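You operate a simulated robot arm through the tools that you are given. There is no shell and no other tool.

You run a simulated robot arm. Do the job below in one go: nothing can be reset, and whatever is moved stays where it is left.

TASK
Wind the block up to the probe till the lamp lights, lock it, then zero CROSS.
Fine: use the cross handwheel of machine 1, freed first; stop at the touch; leave LONG alone; hands out of the tank while you wind.

Only the result counts: the job must be done as asked and must still hold three seconds after the hand-in. Knocking over, shifting, dropping, spilling or breaking anything else fails it.

THE ROBOT
A 7-joint arm with a fingered hand, fixed in place. Base frame: the origin is on the floor under the middle of its stand, x ahead of it, y to its left, z up. Readings come in m, degrees, newtons and seconds.
It reaches about 1.089 m from its shoulder. Its first joint turns from -149.0 to 149.0 degrees. Payload 3.5 kg.
Tool frame: the origin (TCP) lies between the finger pads and is the grasp point; the fingertips stand 0.03 m ahead of it; z points along the fingers, y is the line along which they close. The gripper opens to 0.104 m; its body begins 0.035 m behind the TCP. The gripper is a hand of 4 fingers: y runs from the thumb to the fingers, the wrist lies at [-0.015, -0.11, -0.186] in the tool frame, and closing takes about 1.5 s.
Orientation is told as [roll, pitch, yaw] about the base's x, y, z axes, in that order, counted from this pose: with the fingers straight down and the wrist toward the robot, the tool's x, y and z point along [0, 1, 0], [1, 0, 0] and [0, 0, -1] of the base frame.

THE INTERFACE
- The arm moves only by the tool play_rows. Its argument "plan" is a list of rows, each a list of 3 entries, a list of its own where there are three numbers: the shift along the tool's x, y, z in m, then the turn, a rotation vector about the tool's x, y, z in degrees, then the opening, from 0 (shut) to 1 (fully open). In form: [[[dx, dy, dz], [wx, wy, wz], hand], ...]. A call has 1 to 20 rows; each row is the pose to reach, as a shift and turn from the pose commanded when the call began, along the tool's axes at that moment. Rows are played at 5 a second. More than 0.05 m and 8.6 degrees between two rows, or a gripper value outside its range, and nothing of the call is played. A pose out of reach is approached as far as the arm can. The call stops where the force on the tool passes 40 N (or 10 N more than at its start, if that is more) or the arm is blocked; 0.2 s more then pass. The fingers move at their own pace (about 0.045 m/s each) and stop on an object; they squeeze with about 33 N. The grip force told is the motor's: it shows also when the fingers shut on nothing. Time passes only in rows, and 0.2 s behind the last, so rows that repeat a pose let the fingers close. It gives the time, the measured TCP pose, the force on the tool (base axes), the opening and the grip force at its end, in the units of the frame above (readings bear some noise), with the torque about the TCP (base axes, N m) and any sound that the robot's microphone picked up.
- Cameras (640 x 400 px; columns grow to the right, rows downward): "scene" is fixed at [0.2201, -0.5029, 1.1778]; the picture's right is [0.97, -0.26, 0.00], its down [0.00, 0.01, -1.00] and it looks along [0.26, 0.97, 0.01] (base axes); focal length 296 px, centre (320, 200). "wrist" rides on the gripper at [0.061, -0.092, -0.13] in the tool frame; the picture's right is [-0.81, 0.27, -0.52], its down [-0.53, -0.71, 0.46] and it looks along [-0.24, 0.64, 0.72] (tool axes); focal length 275 px, centre (320, 200). There is no depth. A picture from a camera that has moved, and an enlarged one, comes with that camera's place and axes in the base frame and with its lens. The place of the scene camera against the robot may be out by one fixed shift of up to 0.012 m in any direction.
- capture(camera): a new picture of that camera. No time passes.
- slide_trunk(by): slides the trunk up (or, below 0, down) by that many m; the arm rides with it, the base frame stays. It gives what a move gives, with no picture.
- set_grasp(shape): the hand has 4 fingers and takes this shape, open, in about a second: jaw (thumb against the fingers, like two jaws); tri (thumb and two fingers); tip (a fingertip pinch); poke (one finger out to press); point (the index stretched); flat (the hand flat); cup (the hand cupped); fist (a fist). The gripper value then closes the fingers along that shape, each until it touches; the sizes above hold for jaw. It gives what a move gives, with no picture.
- inspect(camera, box): a new picture of the part [left, top, right, bottom] of that camera's present view, enlarged. No time passes.
- finish_job(): hands the job in; it is judged then, once.

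Places have to be worked out from the pictures, the camera data and where the tool is seen. Open the gripper and draw the arm clear of the work before you hand the job in, unless the task says otherwise.

The tools are called after "Request:" by a JSON object that holds its "api" and its "payload". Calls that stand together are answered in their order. play_rows: Moves the arm, as the interface text tells. Its arguments: {"type":"object","properties":{"plan":{"type":"array"}},"required":["plan"]} The other tools are called the same way: slide_trunk (by) moves the trunk up or down; set_grasp (shape) gives the hand a shape; capture (camera) takes a picture; inspect (camera, box) takes an enlarged picture of a part of a camera's view; finish_job () hands the job in.

At the start:

```text
clock: 0.0
eef_pos: [0.4759, 0.4462, 1.5577]
orientation: [0.0, -0.1, 0.0]
wrist_force: [0.1, -0.9, -0.1]
wrist_torque: [-0.01, 0.01, 0.02]
width: 0.1036
gripper_force: 0.1
shape: jaw
trunk travel left (down, up): [-0.65, 0.06]
```

scene: 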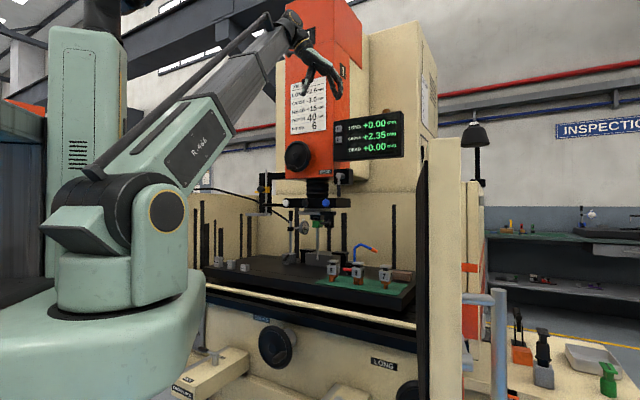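
wrist: 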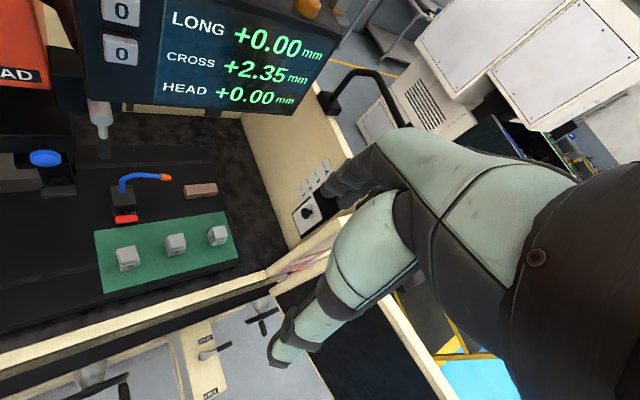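

The scene shows an EDM-type machine with a tank, a readout (LONG, CROSS +2.35, HEAD) and handwheels on the front. I'll look closer at the parts of the scene before moving.

Request:
{"api": "inspect", "payload": {"camera": "scene", "box": [160, 300, 440, 400]}}

Request:
{"api": "inspect", "payload": {"camera": "scene", "box": [190, 160, 430, 310]}}

Request:
{"api": "inspect", "payload": {"camera": "scene", "box": [270, 70, 430, 170]}}

Request:
{"api": "inspect", "payload": {"camera": "wrist", "box": [0, 200, 440, 400]}}

```text
2.29 times, centred on (300, 350) of scene
camera zoom: at [0.2201, -0.5029, 1.1778], right [0.97, -0.26, 0.0], down [0.0, 0.01, -1.0], along [0.26, 0.97, 0.01], focal length 676 px, centre (366, -143)
```

zoom: 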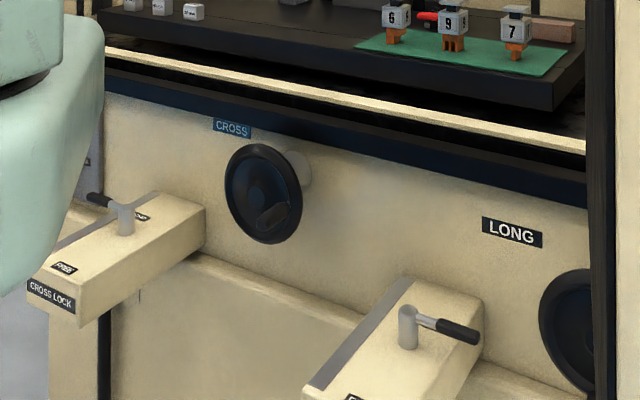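

```text
2.67 times, centred on (310, 235) of scene
camera zoom: at [0.2201, -0.5029, 1.1778], right [0.97, -0.26, 0.0], down [0.0, 0.01, -1.0], along [0.26, 0.97, 0.01], focal length 788 px, centre (347, 107)
```

zoom: 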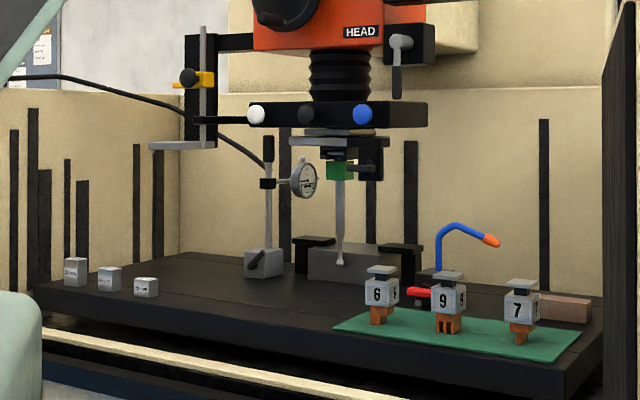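

```text
4.00 times, centred on (350, 120) of scene
camera zoom: at [0.2201, -0.5029, 1.1778], right [0.97, -0.26, 0.0], down [0.0, 0.01, -1.0], along [0.26, 0.97, 0.01], focal length 1183 px, centre (200, 520)
```

zoom: 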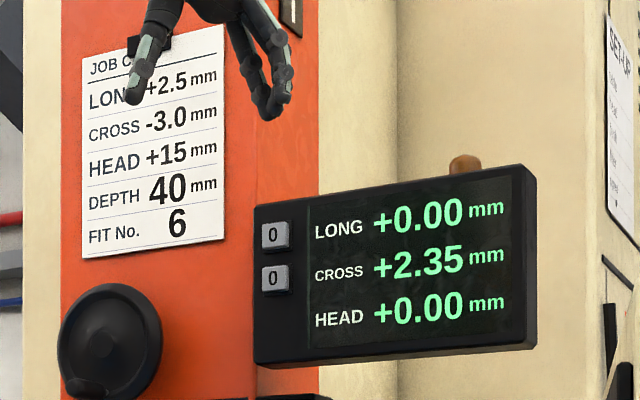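

```text
1.45 times, centred on (220, 300) of wrist
camera zoom: at [0.384, 0.5076, 1.6879], right [0.27, -0.81, 0.52], down [-0.71, -0.53, -0.46], along [0.64, -0.24, -0.72], focal length 400 px, centre (466, 54)
```

zoom: 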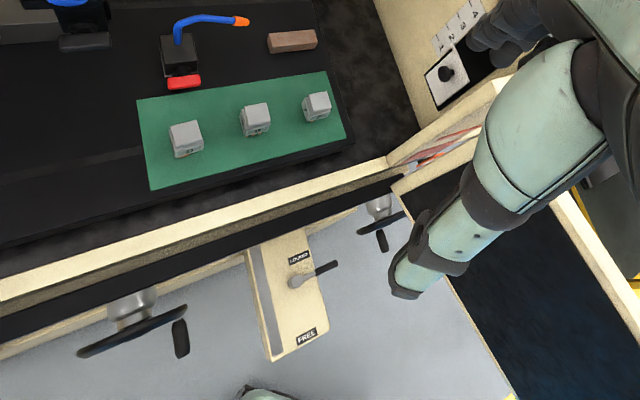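

The machine front appears turned about 45° to my axes, with the CROSS wheel near (0.34, 0.55, 0.67). I'll enlarge the key items: lock lever, wheel, probe and readout.

Request:
{"api": "inspect", "payload": {"camera": "scene", "box": [160, 340, 256, 400]}}

Request:
{"api": "inspect", "payload": {"camera": "scene", "box": [240, 305, 320, 355]}}

Request:
{"api": "inspect", "payload": {"camera": "scene", "box": [280, 195, 376, 275]}}

Request:
{"api": "inspect", "payload": {"camera": "wrist", "box": [0, 340, 160, 400]}}

Request:
{"api": "inspect", "payload": {"camera": "scene", "box": [270, 0, 450, 110]}}

Request:
{"api": "inspect", "payload": {"camera": "scene", "box": [430, 80, 640, 400]}}

```text
6.67 times, centred on (208, 370) of scene
camera zoom: at [0.2201, -0.5029, 1.1778], right [0.97, -0.26, 0.0], down [0.0, 0.01, -1.0], along [0.26, 0.97, 0.01], focal length 1971 px, centre (1067, -933)
```

zoom: 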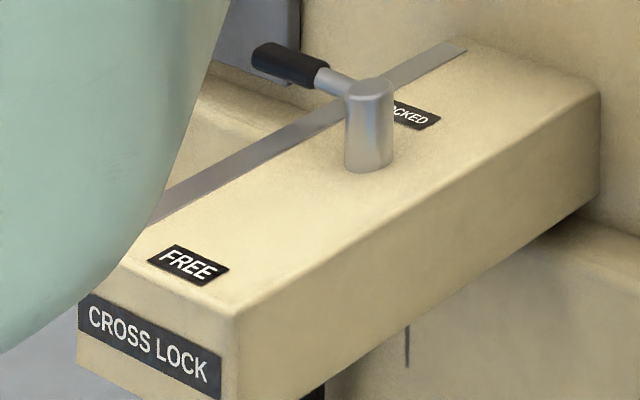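

```text
8.00 times, centred on (280, 330) of scene
camera zoom: at [0.2201, -0.5029, 1.1778], right [0.97, -0.26, 0.0], down [0.0, 0.01, -1.0], along [0.26, 0.97, 0.01], focal length 2365 px, centre (640, -840)
```

zoom: 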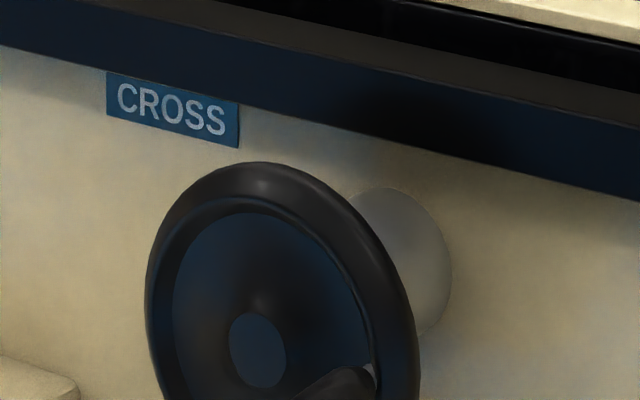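

```text
5.00 times, centred on (328, 235) of scene
camera zoom: at [0.2201, -0.5029, 1.1778], right [0.97, -0.26, 0.0], down [0.0, 0.01, -1.0], along [0.26, 0.97, 0.01], focal length 1478 px, centre (280, 25)
```

zoom: 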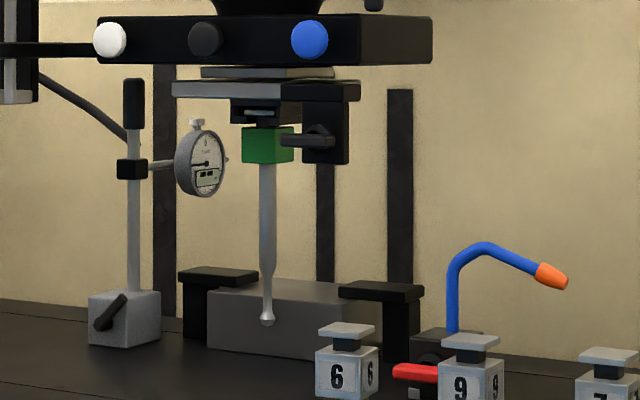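

```text
4.00 times, centred on (80, 370) of wrist
camera zoom: at [0.384, 0.5076, 1.6879], right [0.27, -0.81, 0.52], down [-0.71, -0.53, -0.46], along [0.64, -0.24, -0.72], focal length 1101 px, centre (1280, -480)
```

zoom: 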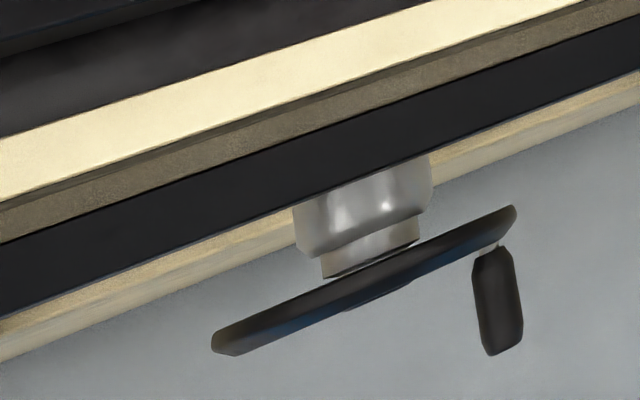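

```text
3.56 times, centred on (360, 55) of scene
camera zoom: at [0.2201, -0.5029, 1.1778], right [0.97, -0.26, 0.0], down [0.0, 0.01, -1.0], along [0.26, 0.97, 0.01], focal length 1051 px, centre (178, 716)
```

zoom: 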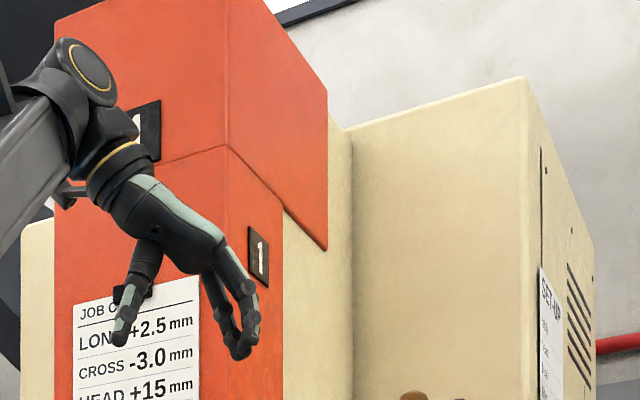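

```text
1.25 times, centred on (535, 240) of scene
camera zoom: at [0.2201, -0.5029, 1.1778], right [0.97, -0.26, 0.0], down [0.0, 0.01, -1.0], along [0.26, 0.97, 0.01], focal length 370 px, centre (51, 150)
```

zoom: 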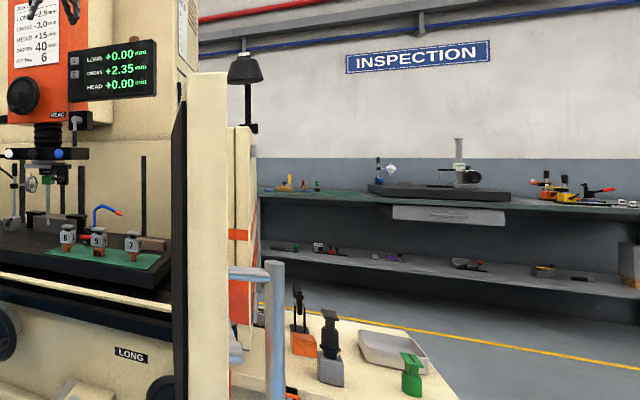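

The head carries a "1", so this is machine 1. The CROSS lock lever pivots near (0.13, 0.68, 0.57), with its handle pointing left. The CROSS zero button is near (0.626, 0.691, 1.445). I'll lower the trunk with the hand in the clear space in front of the tank, to look from closer.

Request:
{"api": "slide_trunk", "payload": {"by": -0.3}}

```text
clock: 3.0
eef_pos: [0.4751, 0.4474, 1.2578]
orientation: [0.0, 0.1, 0.1]
wrist_force: [0.6, 0.2, -0.7]
wrist_torque: [0.01, 0.01, -0.04]
width: 0.1036
gripper_force: 0.0
shape: jaw
trunk travel left (down, up): [-0.35, 0.36]
```

Request:
{"api": "capture", "payload": {"camera": "scene"}}

Request:
{"api": "capture", "payload": {"camera": "wrist"}}

```text
taken
```

scene: 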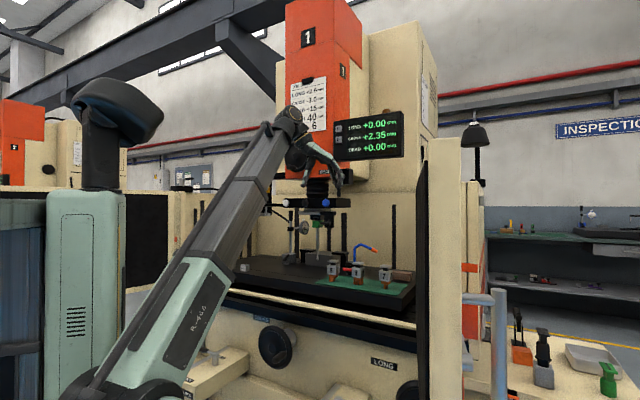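

```text
taken
camera wrist: at [0.384, 0.5076, 1.388], right [0.27, -0.81, 0.52], down [-0.71, -0.53, -0.46], along [0.64, -0.24, -0.72], focal length 275 px, centre (320, 200)
```

wrist: 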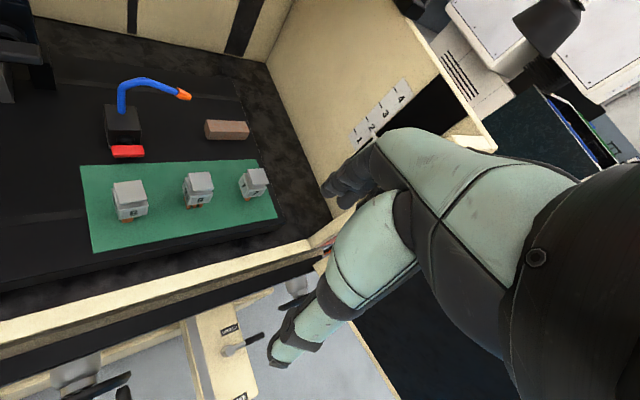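

The lowered view shows a second machine at left; I'll check its number, and get closer views of the lock parts.

Request:
{"api": "inspect", "payload": {"camera": "scene", "box": [0, 90, 120, 200]}}

Request:
{"api": "inspect", "payload": {"camera": "scene", "box": [280, 0, 360, 90]}}

Request:
{"api": "inspect", "payload": {"camera": "wrist", "box": [160, 290, 320, 400]}}

Request:
{"api": "inspect", "payload": {"camera": "scene", "box": [170, 340, 250, 400]}}

```text
3.64 times, centred on (60, 145) of scene
camera zoom: at [0.2201, -0.5029, 1.1778], right [0.97, -0.26, 0.0], down [0.0, 0.01, -1.0], along [0.26, 0.97, 0.01], focal length 1075 px, centre (1266, 400)
```

zoom: 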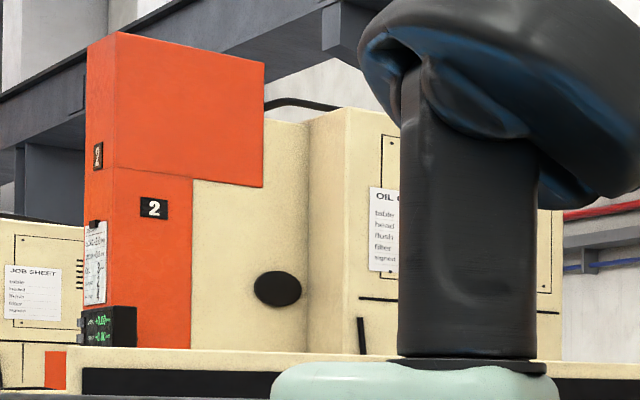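

```text
4.44 times, centred on (320, 45) of scene
camera zoom: at [0.2201, -0.5029, 1.1778], right [0.97, -0.26, 0.0], down [0.0, 0.01, -1.0], along [0.26, 0.97, 0.01], focal length 1314 px, centre (320, 889)
```

zoom: 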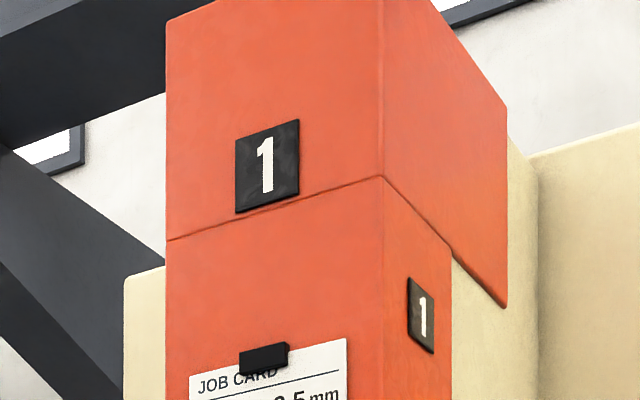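

```text
3.64 times, centred on (240, 345) of wrist
camera zoom: at [0.384, 0.5076, 1.388], right [0.27, -0.81, 0.52], down [-0.71, -0.53, -0.46], along [0.64, -0.24, -0.72], focal length 1001 px, centre (611, -327)
```

zoom: 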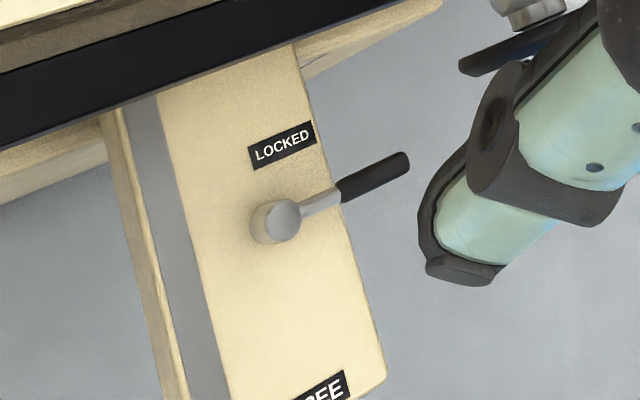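

```text
6.67 times, centred on (210, 370) of scene
camera zoom: at [0.2201, -0.5029, 1.1778], right [0.97, -0.26, 0.0], down [0.0, 0.01, -1.0], along [0.26, 0.97, 0.01], focal length 1971 px, centre (1053, -933)
```

zoom: 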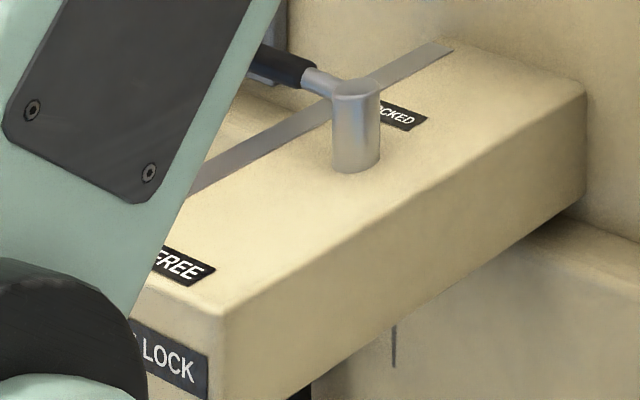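

Machine 2 is the left one, so the machine in front is right. Both lock levers turn about vertical posts, with FREE on the near side. I'll try the "poke" shape, to see where the single finger sits relative to the hand.

Request:
{"api": "set_grasp", "payload": {"shape": "poke"}}

Request:
{"api": "inspect", "payload": {"camera": "scene", "box": [260, 90, 380, 200]}}

Request:
{"api": "capture", "payload": {"camera": "wrist"}}

```text
clock: 3.9
eef_pos: [0.476, 0.4466, 1.2577]
orientation: [0.0, -0.1, 0.1]
wrist_force: [-0.4, -0.4, -0.4]
wrist_torque: [-0.01, 0.02, 0.0]
width: 0.0
gripper_force: 0.1
shape: poke
trunk travel left (down, up): [-0.35, 0.36]
```

```text
3.64 times, centred on (320, 145) of scene
camera zoom: at [0.2201, -0.5029, 1.1778], right [0.97, -0.26, 0.0], down [0.0, 0.01, -1.0], along [0.26, 0.97, 0.01], focal length 1075 px, centre (320, 400)
```

zoom: 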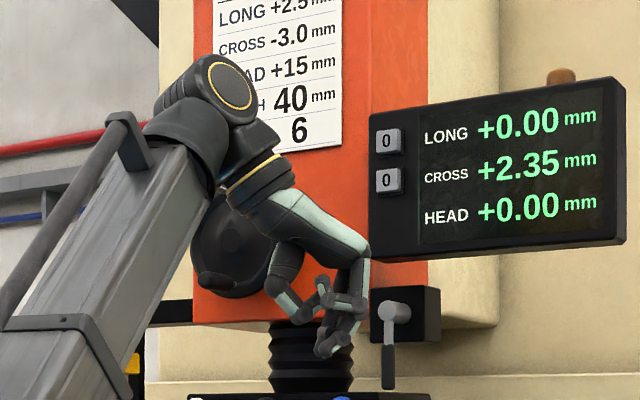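

```text
taken
camera wrist: at [0.384, 0.5076, 1.3879], right [0.27, -0.81, 0.52], down [-0.71, -0.53, -0.46], along [0.64, -0.24, -0.72], focal length 275 px, centre (320, 200)
```

wrist: 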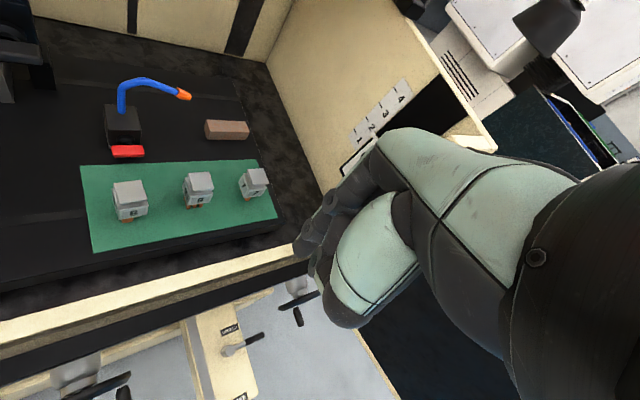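

The poke shape curls most fingers and leaves one bent forward. I'll check the "point" shape too for comparison.

Request:
{"api": "set_grasp", "payload": {"shape": "point"}}

Request:
{"api": "inspect", "payload": {"camera": "scene", "box": [280, 130, 360, 200]}}

Request:
{"api": "capture", "payload": {"camera": "wrist"}}

```text
clock: 4.8
eef_pos: [0.4767, 0.4461, 1.2582]
orientation: [0.0, 0.0, 0.1]
wrist_force: [0.7, -0.1, 0.0]
wrist_torque: [0.0, -0.01, 0.01]
width: 0.0
gripper_force: 0.1
shape: point
trunk travel left (down, up): [-0.35, 0.36]
```

```text
5.71 times, centred on (320, 165) of scene
camera zoom: at [0.2201, -0.5029, 1.1778], right [0.97, -0.26, 0.0], down [0.0, 0.01, -1.0], along [0.26, 0.97, 0.01], focal length 1690 px, centre (320, 400)
```

zoom: 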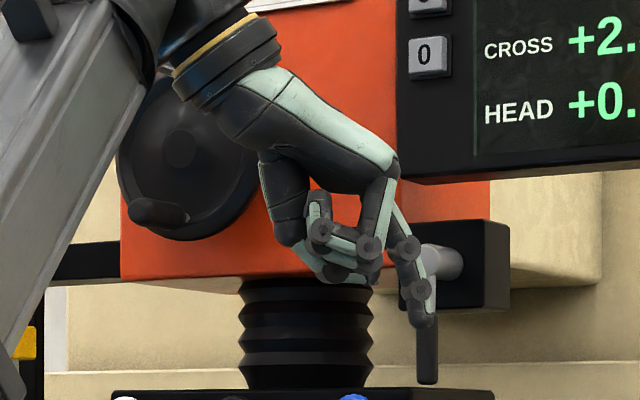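

```text
taken
camera wrist: at [0.384, 0.5076, 1.3879], right [0.27, -0.81, 0.52], down [-0.71, -0.53, -0.46], along [0.64, -0.24, -0.72], focal length 275 px, centre (320, 200)
```

wrist: 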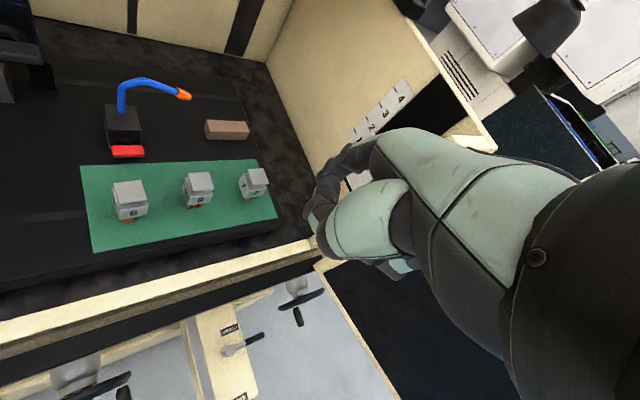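

The point shape stretches the index clearly, with the others curled behind; it looks useful as a peg for lever, wheel and button. I'll zoom on the wrist view to measure where the index tip is in the tool frame.

Request:
{"api": "inspect", "payload": {"camera": "wrist", "box": [260, 110, 420, 290]}}

Request:
{"api": "inspect", "payload": {"camera": "scene", "box": [300, 150, 350, 195]}}

```text
2.22 times, centred on (340, 200) of wrist
camera zoom: at [0.384, 0.5076, 1.3879], right [0.27, -0.81, 0.52], down [-0.71, -0.53, -0.46], along [0.64, -0.24, -0.72], focal length 612 px, centre (276, 200)
```

zoom: 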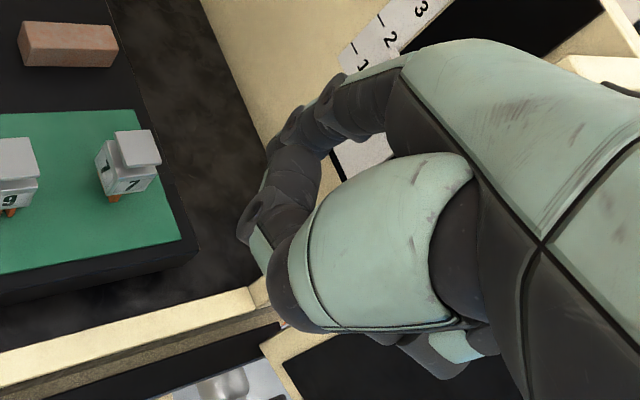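

```text
8.89 times, centred on (325, 172) of scene
camera zoom: at [0.2201, -0.5029, 1.1778], right [0.97, -0.26, 0.0], down [0.0, 0.01, -1.0], along [0.26, 0.97, 0.01], focal length 2628 px, centre (276, 444)
```

zoom: 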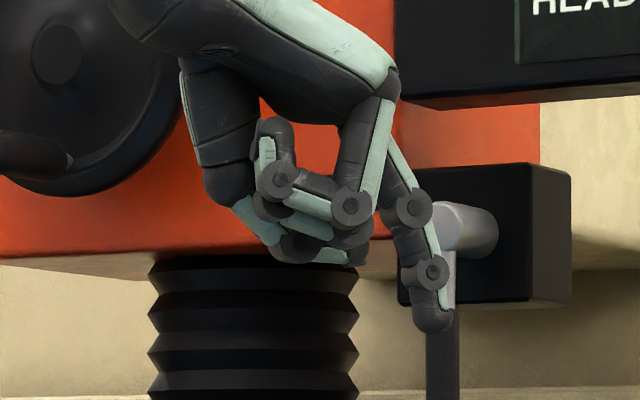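

In the point shape, the index stands only a little past the curled fingers, so a jaw grip on the lever handle will be safer. I'll switch back to jaw and swing to above the CROSS lock lever, at about (0.085, 0.70, 1.2), with a yaw of 45°.

Request:
{"api": "set_grasp", "payload": {"shape": "jaw"}}

Request:
{"api": "play_rows", "payload": {"plan": [[[0.02, -0.04, 0.0], [0, 0, -4], 1], [[0.04, -0.08, 0.0], [0, 0, -8], 1], [[0.06, -0.12, 0.0], [0, 0, -13], 1], [[0.085, -0.16, 0.01], [0, 0, -18], 1], [[0.11, -0.2, 0.02], [0, 0, -23], 1], [[0.135, -0.24, 0.03], [0, 0, -28], 1], [[0.16, -0.28, 0.04], [0, 0, -33], 1], [[0.185, -0.32, 0.05], [0, 0, -38], 1], [[0.2, -0.36, 0.06], [0, 0, -42], 1], [[0.21, -0.39, 0.06], [0, 0, -45], 1], [[0.21, -0.39, 0.06], [0, 0, -45], 1]]}}

Request:
{"api": "capture", "payload": {"camera": "wrist"}}

Request:
{"api": "capture", "payload": {"camera": "scene"}}

```text
clock: 5.7
eef_pos: [0.477, 0.4469, 1.259]
orientation: [0.0, 0.1, 0.1]
wrist_force: [0.2, -0.4, 0.6]
wrist_torque: [-0.01, -0.01, 0.0]
width: 0.1038
gripper_force: 0.1
shape: jaw
trunk travel left (down, up): [-0.35, 0.36]
```

```text
clock: 8.1
eef_pos: [0.0851, 0.6553, 1.2008]
orientation: [0.0, 0.0, 45.1]
wrist_force: [0.8, -0.7, 0.3]
wrist_torque: [0.02, 0.0, 0.03]
width: 0.1041
gripper_force: 0.1
shape: jaw
out of reach, approached as far as the arm can: row 3
trunk travel left (down, up): [-0.35, 0.36]
```

```text
taken
camera wrist: at [-0.0228, 0.6341, 1.3311], right [0.77, -0.38, 0.52], down [-0.13, -0.88, -0.46], along [0.63, 0.28, -0.72], focal length 275 px, centre (320, 200)
```

wrist: 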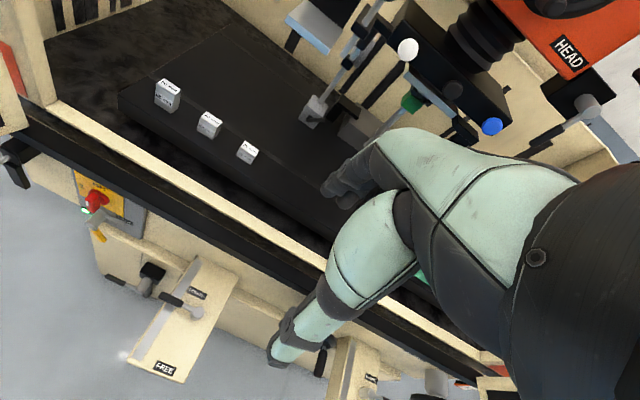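

```text
taken
```

scene: 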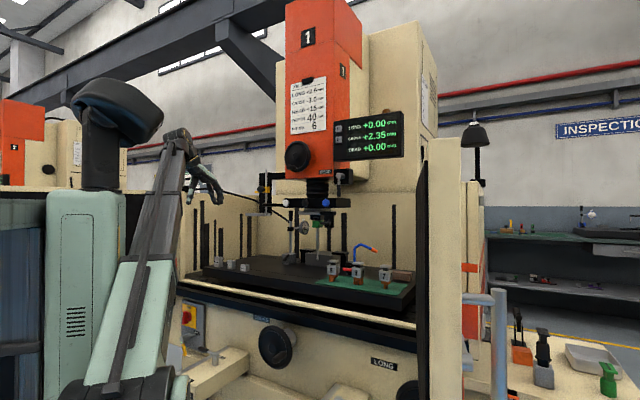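

The wrist camera now sees the CROSS lock with an emergency-stop box at its left. I'll zoom in on the lever.

Request:
{"api": "inspect", "payload": {"camera": "wrist", "box": [60, 150, 280, 390]}}

Request:
{"api": "inspect", "payload": {"camera": "wrist", "box": [120, 250, 240, 350]}}

Request:
{"api": "inspect", "payload": {"camera": "scene", "box": [170, 290, 300, 400]}}

```text
1.67 times, centred on (170, 270) of wrist
camera zoom: at [-0.0228, 0.6341, 1.3311], right [0.77, -0.38, 0.52], down [-0.13, -0.88, -0.46], along [0.63, 0.28, -0.72], focal length 459 px, centre (570, 83)
```

zoom: 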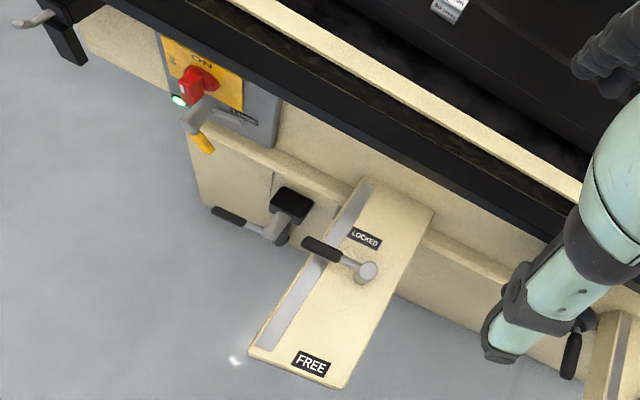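

```text
4.00 times, centred on (180, 300) of wrist
camera zoom: at [-0.0228, 0.6341, 1.3311], right [0.77, -0.38, 0.52], down [-0.13, -0.88, -0.46], along [0.63, 0.28, -0.72], focal length 1101 px, centre (880, -200)
```

zoom: 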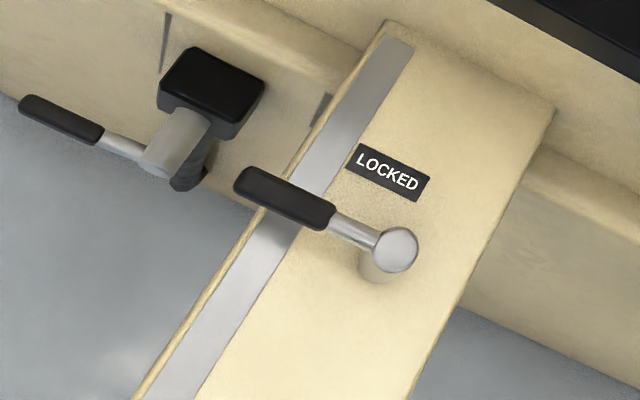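

```text
3.64 times, centred on (235, 345) of scene
camera zoom: at [0.2201, -0.5029, 1.1778], right [0.97, -0.26, 0.0], down [0.0, 0.01, -1.0], along [0.26, 0.97, 0.01], focal length 1075 px, centre (629, -327)
```

zoom: 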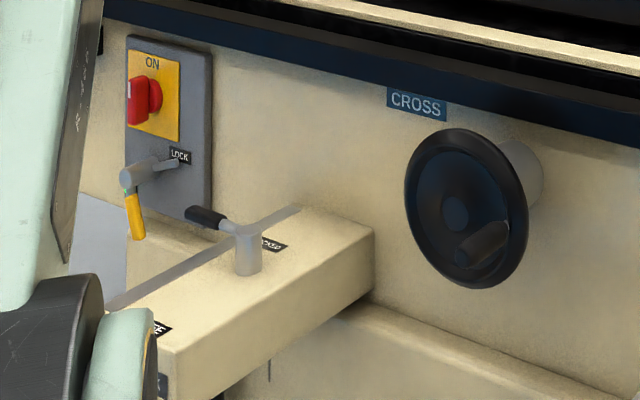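

I read the LOCKED position as lever across (pointing left) and FREE as lever pointing at the operator, over the FREE label. Pivot is at about (0.126, 0.692, 0.61), and handle mid at (0.075, 0.743, 0.61). I'll descend above the handle to z≈0.80 and look.

Request:
{"api": "play_rows", "payload": {"plan": [[[0.01, 0.008, 0.045], [0, 0, 0], 0.7], [[0.02, 0.016, 0.09], [0, 0, 0], 0.7], [[0.03, 0.024, 0.13], [0, 0, 0], 0.7], [[0.04, 0.032, 0.17], [0, 0, 0], 0.7], [[0.05, 0.04, 0.21], [0, 0, 0], 0.7], [[0.06, 0.047, 0.25], [0, 0, 0], 0.7], [[0.068, 0.054, 0.29], [0, 0, 0], 0.7], [[0.0695, 0.0545, 0.33], [0, 0, 0], 0.7], [[0.0695, 0.0545, 0.37], [0, 0, 0], 0.7], [[0.0695, 0.0545, 0.4], [0, 0, 0], 0.7], [[0.0695, 0.0545, 0.4], [0, 0, 0], 0.7]]}}

Request:
{"api": "capture", "payload": {"camera": "wrist"}}

Request:
{"api": "capture", "payload": {"camera": "scene"}}

```text
clock: 10.5
eef_pos: [0.0769, 0.7468, 0.7975]
orientation: [-0.1, 0.0, 45.0]
wrist_force: [-0.4, 0.2, -0.1]
wrist_torque: [0.01, -0.03, -0.01]
width: 0.0731
gripper_force: 0.0
shape: jaw
trunk travel left (down, up): [-0.35, 0.36]
```

```text
taken
camera wrist: at [-0.0317, 0.7243, 0.9281], right [0.77, -0.38, 0.52], down [-0.13, -0.88, -0.46], along [0.63, 0.28, -0.72], focal length 275 px, centre (320, 200)
```

wrist: 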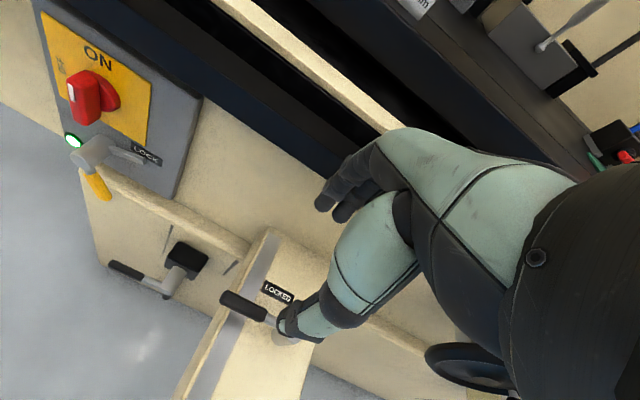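

```text
taken
```

scene: 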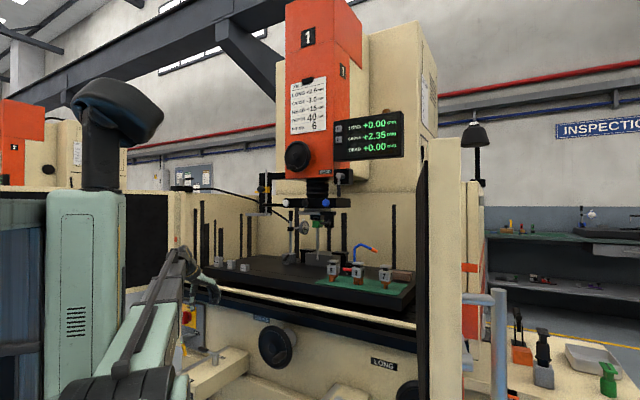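

The handle lies from about (0.099, 0.724) to (0.060, 0.758) at z≈0.61, so the open hand is centred over it. I'll descend to z≈0.62 with thumb and fingers astride the handle.

Request:
{"api": "play_rows", "payload": {"plan": [[[0.0, 0.0, 0.03], [0, 0, 0], 0.7], [[0.0, -0.002, 0.06], [0, 0, 0], 0.7], [[0.0, -0.003, 0.09], [0, 0, 0], 0.7], [[0.0, -0.003, 0.12], [0, 0, 0], 0.7], [[0.0, -0.003, 0.145], [0, 0, 0], 0.7], [[0.0, -0.003, 0.165], [0, 0, 0], 0.7], [[0.0, -0.003, 0.178], [0, 0, 0], 0.7], [[0.0, -0.003, 0.178], [0, 0, 0], 0.7]]}}

Request:
{"api": "capture", "payload": {"camera": "wrist"}}

Request:
{"api": "inspect", "payload": {"camera": "scene", "box": [150, 290, 290, 400]}}

```text
clock: 12.3
eef_pos: [0.0738, 0.7434, 0.6207]
orientation: [0.0, 0.0, 45.0]
wrist_force: [0.4, 0.6, 0.3]
wrist_torque: [0.02, 0.04, 0.01]
width: 0.0733
gripper_force: 0.0
shape: jaw
trunk travel left (down, up): [-0.35, 0.36]
```

```text
taken
camera wrist: at [-0.0346, 0.7204, 0.7511], right [0.77, -0.38, 0.52], down [-0.13, -0.88, -0.46], along [0.63, 0.28, -0.72], focal length 275 px, centre (320, 200)
```

wrist: 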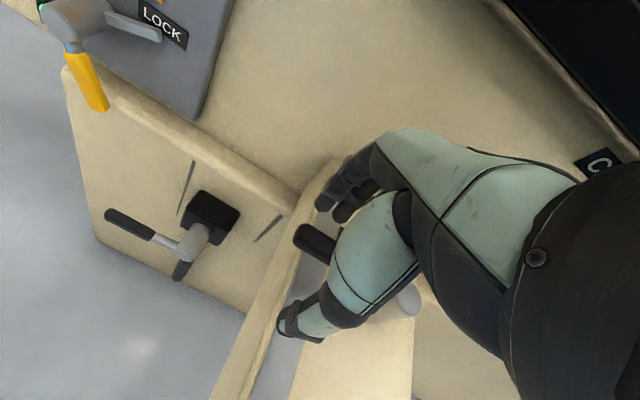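

```text
3.64 times, centred on (220, 345) of scene
camera zoom: at [0.2201, -0.5029, 1.1778], right [0.97, -0.26, 0.0], down [0.0, 0.01, -1.0], along [0.26, 0.97, 0.01], focal length 1075 px, centre (684, -327)
```

zoom: 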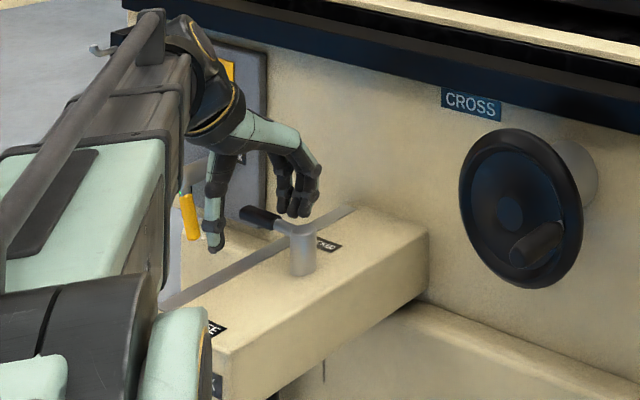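

The thumb and fingers straddle the lever handle without any contact force. I'll close the grip on it.

Request:
{"api": "play_rows", "payload": {"plan": [[[0, 0, 0], [0, 0, 0], 0.0], [[0, 0, 0], [0, 0, 0], 0.0], [[0, 0, 0], [0, 0, 0], 0.0], [[0, 0, 0], [0, 0, 0], 0.0], [[0, 0, 0], [0, 0, 0], 0.0], [[0, 0, 0], [0, 0, 0], 0.0]]}}

Request:
{"api": "capture", "payload": {"camera": "wrist"}}

Request:
{"api": "inspect", "payload": {"camera": "scene", "box": [150, 290, 290, 400]}}

```text
clock: 13.7
eef_pos: [0.074, 0.7427, 0.6208]
orientation: [-0.1, 0.2, 45.0]
wrist_force: [1.1, 0.7, -10.8]
wrist_torque: [-0.02, 0.0, 0.1]
width: 0.0094
gripper_force: 32.2
shape: jaw
trunk travel left (down, up): [-0.35, 0.36]
```

```text
taken
camera wrist: at [-0.0345, 0.7208, 0.7501], right [0.77, -0.38, 0.52], down [-0.13, -0.88, -0.45], along [0.63, 0.28, -0.73], focal length 275 px, centre (320, 200)
```

wrist: 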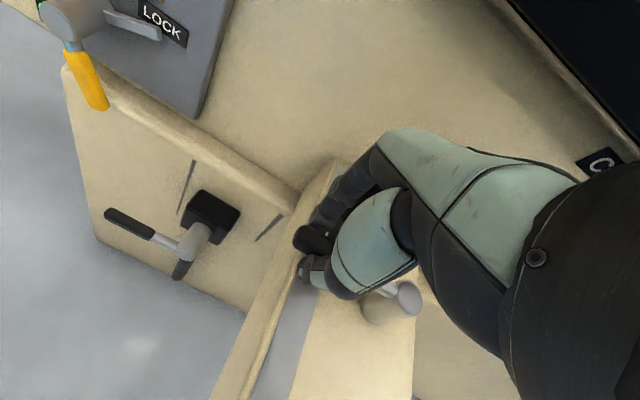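

```text
3.64 times, centred on (220, 345) of scene
camera zoom: at [0.2201, -0.5029, 1.1778], right [0.97, -0.26, 0.0], down [0.0, 0.01, -1.0], along [0.26, 0.97, 0.01], focal length 1075 px, centre (684, -327)
```

zoom: 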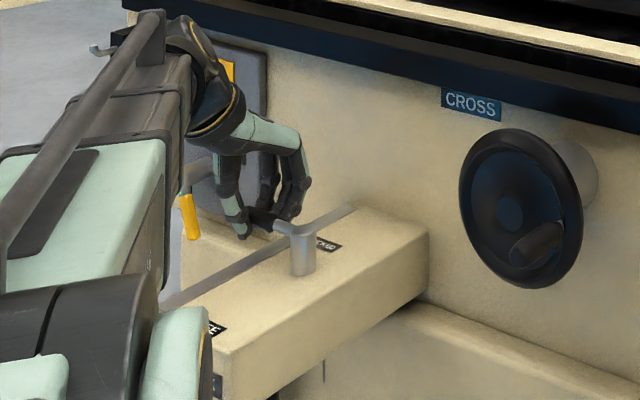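

The handle is gripped (32 N). I'll swing the lever toward FREE about the post, turning the hand along with it, 20° first.

Request:
{"api": "play_rows", "payload": {"plan": [[[-0.0003, -0.0063, 0], [0, 0, -5], 0.0], [[-0.0011, -0.0126, 0], [0, 0, -10], 0.0], [[-0.0025, -0.0188, 0], [0, 0, -15], 0.0], [[-0.0044, -0.0248, 0], [0, 0, -20], 0.0]]}}

Request:
{"api": "capture", "payload": {"camera": "wrist"}}

Request:
{"api": "inspect", "payload": {"camera": "scene", "box": [150, 290, 290, 400]}}

```text
clock: 14.7
eef_pos: [0.0585, 0.721, 0.6193]
orientation: [-0.1, 0.0, 65.0]
wrist_force: [5.8, -1.1, -7.8]
wrist_torque: [-0.05, -0.14, 0.06]
width: 0.0092
gripper_force: 33.2
shape: jaw
trunk travel left (down, up): [-0.35, 0.36]
```

```text
taken
camera wrist: at [-0.0353, 0.6634, 0.7498], right [0.85, -0.09, 0.52], down [0.18, -0.87, -0.45], along [0.49, 0.48, -0.72], focal length 275 px, centre (320, 200)
```

wrist: 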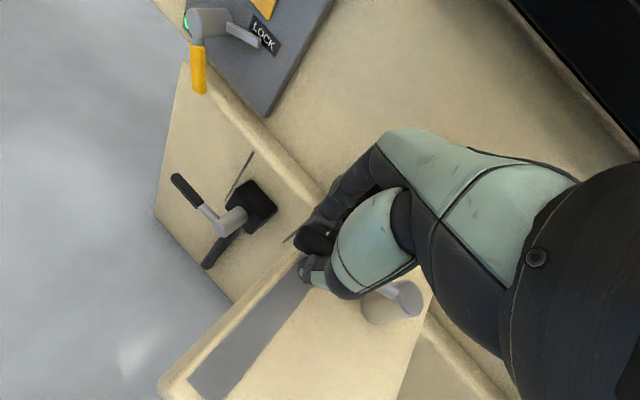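

```text
3.64 times, centred on (220, 345) of scene
camera zoom: at [0.2201, -0.5029, 1.1778], right [0.97, -0.26, 0.0], down [0.0, 0.01, -1.0], along [0.26, 0.97, 0.01], focal length 1075 px, centre (684, -327)
```

zoom: 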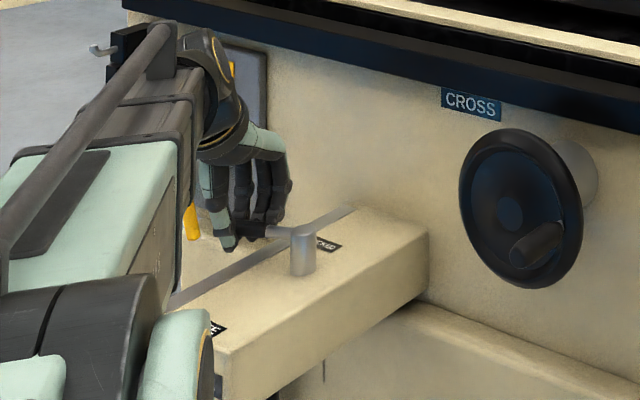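

The lever follows with only small forces. I'll continue by another 36°.

Request:
{"api": "play_rows", "payload": {"plan": [[[-0.0004, -0.0076, 0], [0, 0, -6], 0.0], [[-0.0016, -0.0152, 0], [0, 0, -12], 0.0], [[-0.0036, -0.0226, 0], [0, 0, -18], 0.0], [[-0.0063, -0.0297, 0], [0, 0, -24], 0.0], [[-0.0098, -0.0365, 0], [0, 0, -30], 0.0], [[-0.0139, -0.0429, 0], [0, 0, -36], 0.0]]}}

Request:
{"api": "capture", "payload": {"camera": "wrist"}}

Request:
{"api": "inspect", "payload": {"camera": "scene", "box": [150, 290, 290, 400]}}

```text
clock: 16.1
eef_pos: [0.053, 0.6774, 0.6191]
orientation: [0.1, 0.0, 101.1]
wrist_force: [14.4, 3.6, -7.3]
wrist_torque: [0.06, -0.29, -0.11]
width: 0.0089
gripper_force: 33.3
shape: jaw
trunk travel left (down, up): [-0.35, 0.36]
```

```text
taken
camera wrist: at [0.0109, 0.5749, 0.7494], right [0.74, 0.43, 0.52], down [0.66, -0.6, -0.46], along [0.12, 0.68, -0.72], focal length 275 px, centre (320, 200)
```

wrist: 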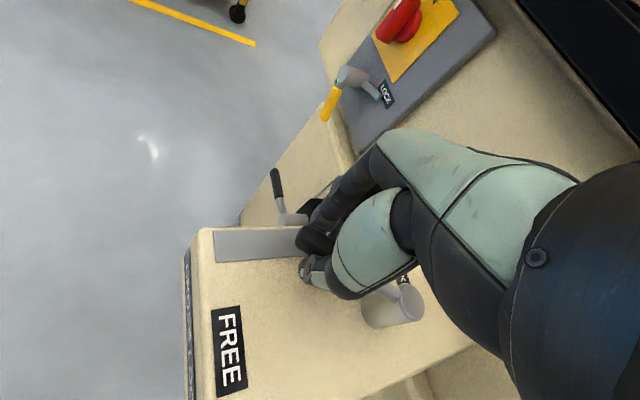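

```text
3.64 times, centred on (220, 345) of scene
camera zoom: at [0.2201, -0.5029, 1.1778], right [0.97, -0.26, 0.0], down [0.0, 0.01, -1.0], along [0.26, 0.97, 0.01], focal length 1075 px, centre (684, -327)
```

zoom: 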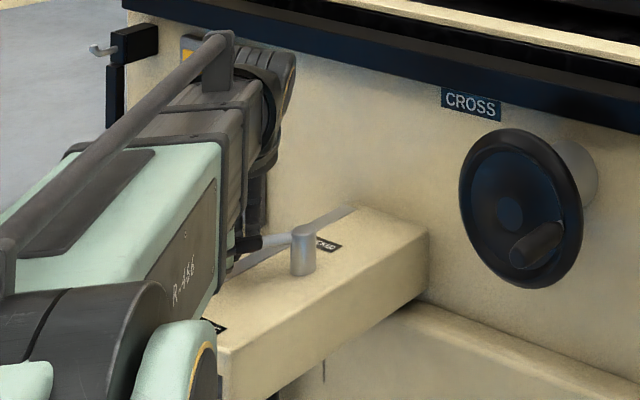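

The force is mostly a small radial pull, so I'll draw in slightly while swinging a further 30°.

Request:
{"api": "play_rows", "payload": {"plan": [[[-0.0019, -0.0076, 0], [0, 0, -6], 0.0], [[-0.0036, -0.0152, 0], [0, 0, -12], 0.0], [[-0.0061, -0.0226, 0], [0, 0, -18], 0.0], [[-0.0088, -0.0297, 0], [0, 0, -24], 0.0], [[-0.0123, -0.0365, 0], [0, 0, -30], 0.0]]}}

Request:
{"api": "capture", "payload": {"camera": "wrist"}}

Request:
{"api": "inspect", "payload": {"camera": "scene", "box": [150, 290, 290, 400]}}

```text
clock: 17.3
eef_pos: [0.0717, 0.6426, 0.6202]
orientation: [0.2, 0.0, 131.2]
wrist_force: [-1.8, 0.1, -7.5]
wrist_torque: [0.02, 0.07, 0.08]
width: 0.0092
gripper_force: 33.2
shape: jaw
trunk travel left (down, up): [-0.35, 0.36]
```

```text
taken
camera wrist: at [0.0856, 0.5336, 0.7493], right [0.43, 0.74, 0.52], down [0.87, -0.19, -0.46], along [-0.24, 0.65, -0.72], focal length 275 px, centre (320, 200)
```

wrist: 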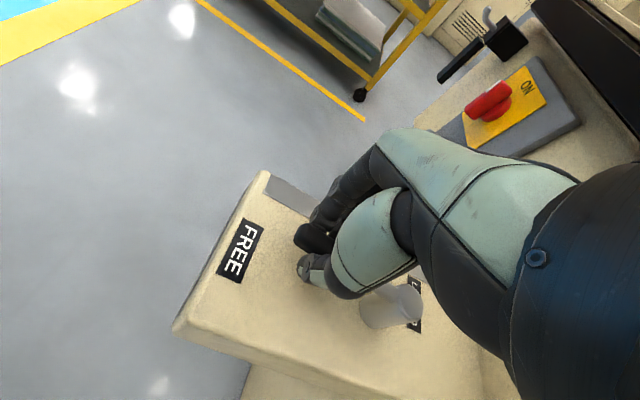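

```text
3.64 times, centred on (220, 345) of scene
camera zoom: at [0.2201, -0.5029, 1.1778], right [0.97, -0.26, 0.0], down [0.0, 0.01, -1.0], along [0.26, 0.97, 0.01], focal length 1075 px, centre (684, -327)
```

zoom: 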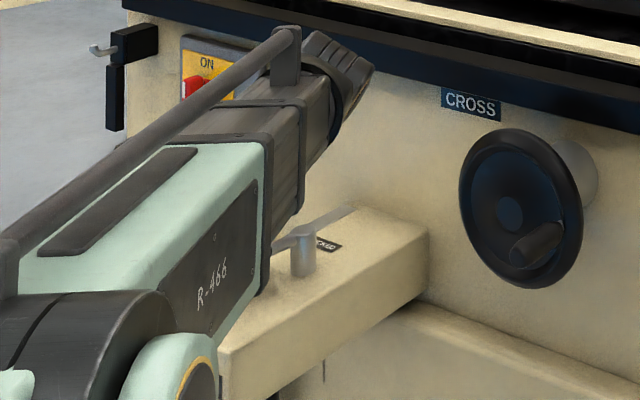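

The lever is now nearly over the FREE label, and the force is low. I'll go on in small steps to feel for the end stop.

Request:
{"api": "play_rows", "payload": {"plan": [[[-0.0001, -0.0026, 0], [0, 0, -2], 0.0], [[-0.0002, -0.0051, 0], [0, 0, -4], 0.0], [[-0.0004, -0.0077, 0], [0, 0, -6], 0.0], [[-0.0007, -0.0102, 0], [0, 0, -8], 0.0]]}}

Request:
{"api": "capture", "payload": {"camera": "wrist"}}

```text
clock: 18.3
eef_pos: [0.0792, 0.6374, 0.6185]
orientation: [0.2, 0.0, 139.1]
wrist_force: [-11.3, 3.5, -9.2]
wrist_torque: [0.06, 0.2, 0.12]
width: 0.0088
gripper_force: 33.4
shape: jaw
trunk travel left (down, up): [-0.35, 0.36]
```

```text
taken
camera wrist: at [0.1079, 0.5302, 0.7493], right [0.32, 0.79, 0.52], down [0.89, -0.07, -0.46], along [-0.33, 0.61, -0.72], focal length 275 px, centre (320, 200)
```

wrist: 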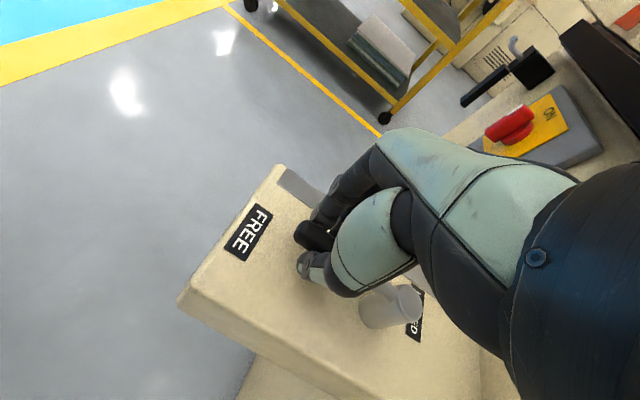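

The reaction is rising, as at a stop. I'll press 3° further to confirm the lever is against its FREE stop.

Request:
{"api": "play_rows", "payload": {"plan": [[[-0.0001, -0.0019, 0], [0, 0, -1.5], 0.0], [[-0.0002, -0.0038, 0], [0, 0, -3], 0.0]]}}

```text
clock: 18.9
eef_pos: [0.0834, 0.6349, 0.6194]
orientation: [0.0, 0.0, 142.0]
wrist_force: [-15.8, 7.8, -11.9]
wrist_torque: [0.07, 0.28, 0.05]
width: 0.0085
gripper_force: 33.1
shape: jaw
trunk travel left (down, up): [-0.35, 0.36]
```

The force is rising and the lever seems to be stopped. I'll open the hand, lift off and look at the lever.

Request:
{"api": "play_rows", "payload": {"plan": [[[0, 0, 0], [0, 0, 0], 0.7], [[0, 0, 0], [0, 0, 0], 0.7], [[0, 0, 0], [0, 0, 0], 0.7], [[0, 0, 0], [0, 0, 0], 0.7], [[0, 0, 0], [0, 0, 0], 0.7], [[0, 0, -0.03], [0, 0, 0], 0.7], [[0, 0, -0.07], [0, 0, 0], 0.7], [[0, 0, -0.11], [0, 0, 0], 0.7], [[0, 0, -0.15], [0, 0, 0], 0.7], [[0, 0, -0.19], [0, 0, 0], 0.7]]}}

Request:
{"api": "capture", "payload": {"camera": "wrist"}}

Request:
{"api": "capture", "payload": {"camera": "scene"}}

```text
clock: 21.1
eef_pos: [0.0838, 0.6347, 0.8087]
orientation: [0.0, 0.0, 142.0]
wrist_force: [0.4, -0.7, -0.2]
wrist_torque: [0.01, 0.03, 0.03]
width: 0.0721
gripper_force: 0.0
shape: jaw
trunk travel left (down, up): [-0.35, 0.36]
```

```text
taken
camera wrist: at [0.1185, 0.5293, 0.9389], right [0.28, 0.81, 0.52], down [0.89, -0.02, -0.46], along [-0.36, 0.59, -0.72], focal length 275 px, centre (320, 200)
```

wrist: 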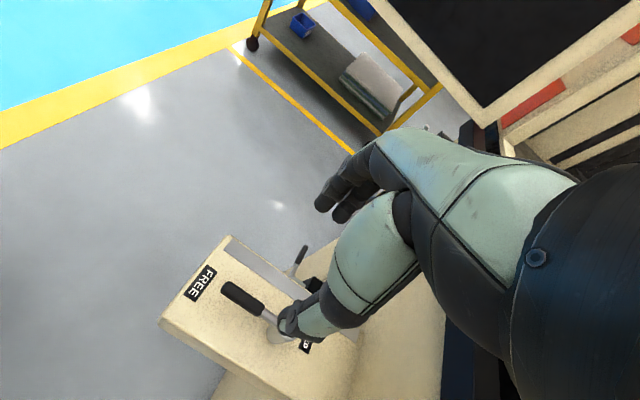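

```text
taken
```

scene: 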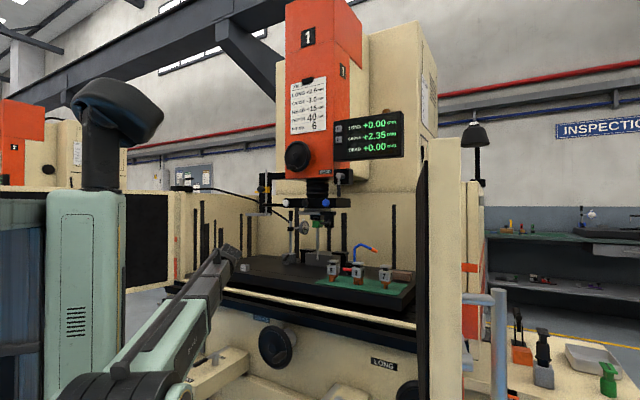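

The lever now points along the block over FREE. Next I'll move to above the CROSS wheel's crank handle, which I estimate at about (0.342, 0.482, 0.668), with the hand at yaw 135° so its breadth lies along the handle.

Request:
{"api": "play_rows", "payload": {"plan": [[[-0.004, -0.035, -0.03], [0, 0, 1], 0.8], [[-0.008, -0.075, -0.05], [0, 0, 2], 0.8], [[-0.012, -0.12, -0.07], [0, 0, 3], 0.8], [[-0.017, -0.165, -0.08], [0, 0, 4], 0.8], [[-0.022, -0.21, -0.08], [0, 0, 5], 0.8], [[-0.027, -0.255, -0.08], [0, 0, 6], 0.8], [[-0.0312, -0.297, -0.08], [0, 0, 7], 0.8], [[-0.0312, -0.297, -0.08], [0, 0, 7], 0.8]]}}

Request:
{"api": "capture", "payload": {"camera": "wrist"}}

Request:
{"api": "capture", "payload": {"camera": "scene"}}

```text
clock: 22.6
eef_pos: [0.3112, 0.4941, 0.8874]
orientation: [0.1, -0.1, 135.4]
wrist_force: [16.7, 7.4, 9.6]
wrist_torque: [-2.22, 2.12, 2.25]
width: 0.083
gripper_force: 0.0
shape: jaw
trunk travel left (down, up): [-0.35, 0.36]
stopped in row 7: the force on the tool passed its limit at 68 N (the readings are from after the stop); the commanded pose is now the measured one
```

```text
taken
camera wrist: at [0.3331, 0.3852, 1.0168], right [0.38, 0.77, 0.52], down [0.88, -0.12, -0.46], along [-0.29, 0.63, -0.72], focal length 275 px, centre (320, 200)
```

wrist: 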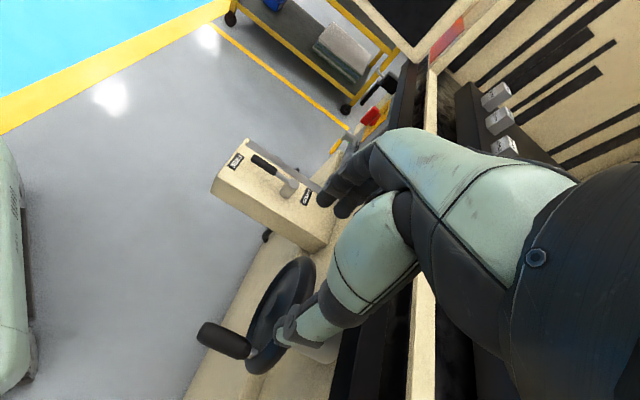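

```text
taken
```

scene: 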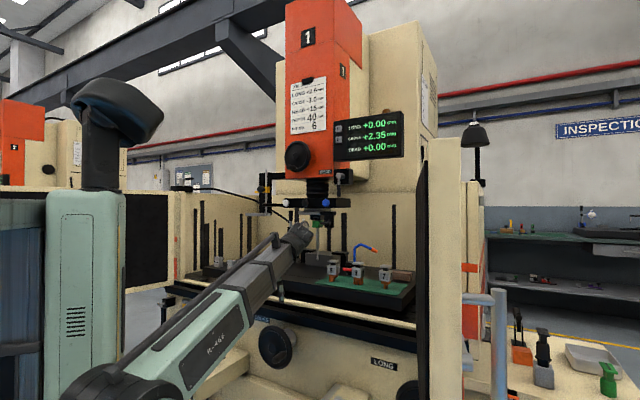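

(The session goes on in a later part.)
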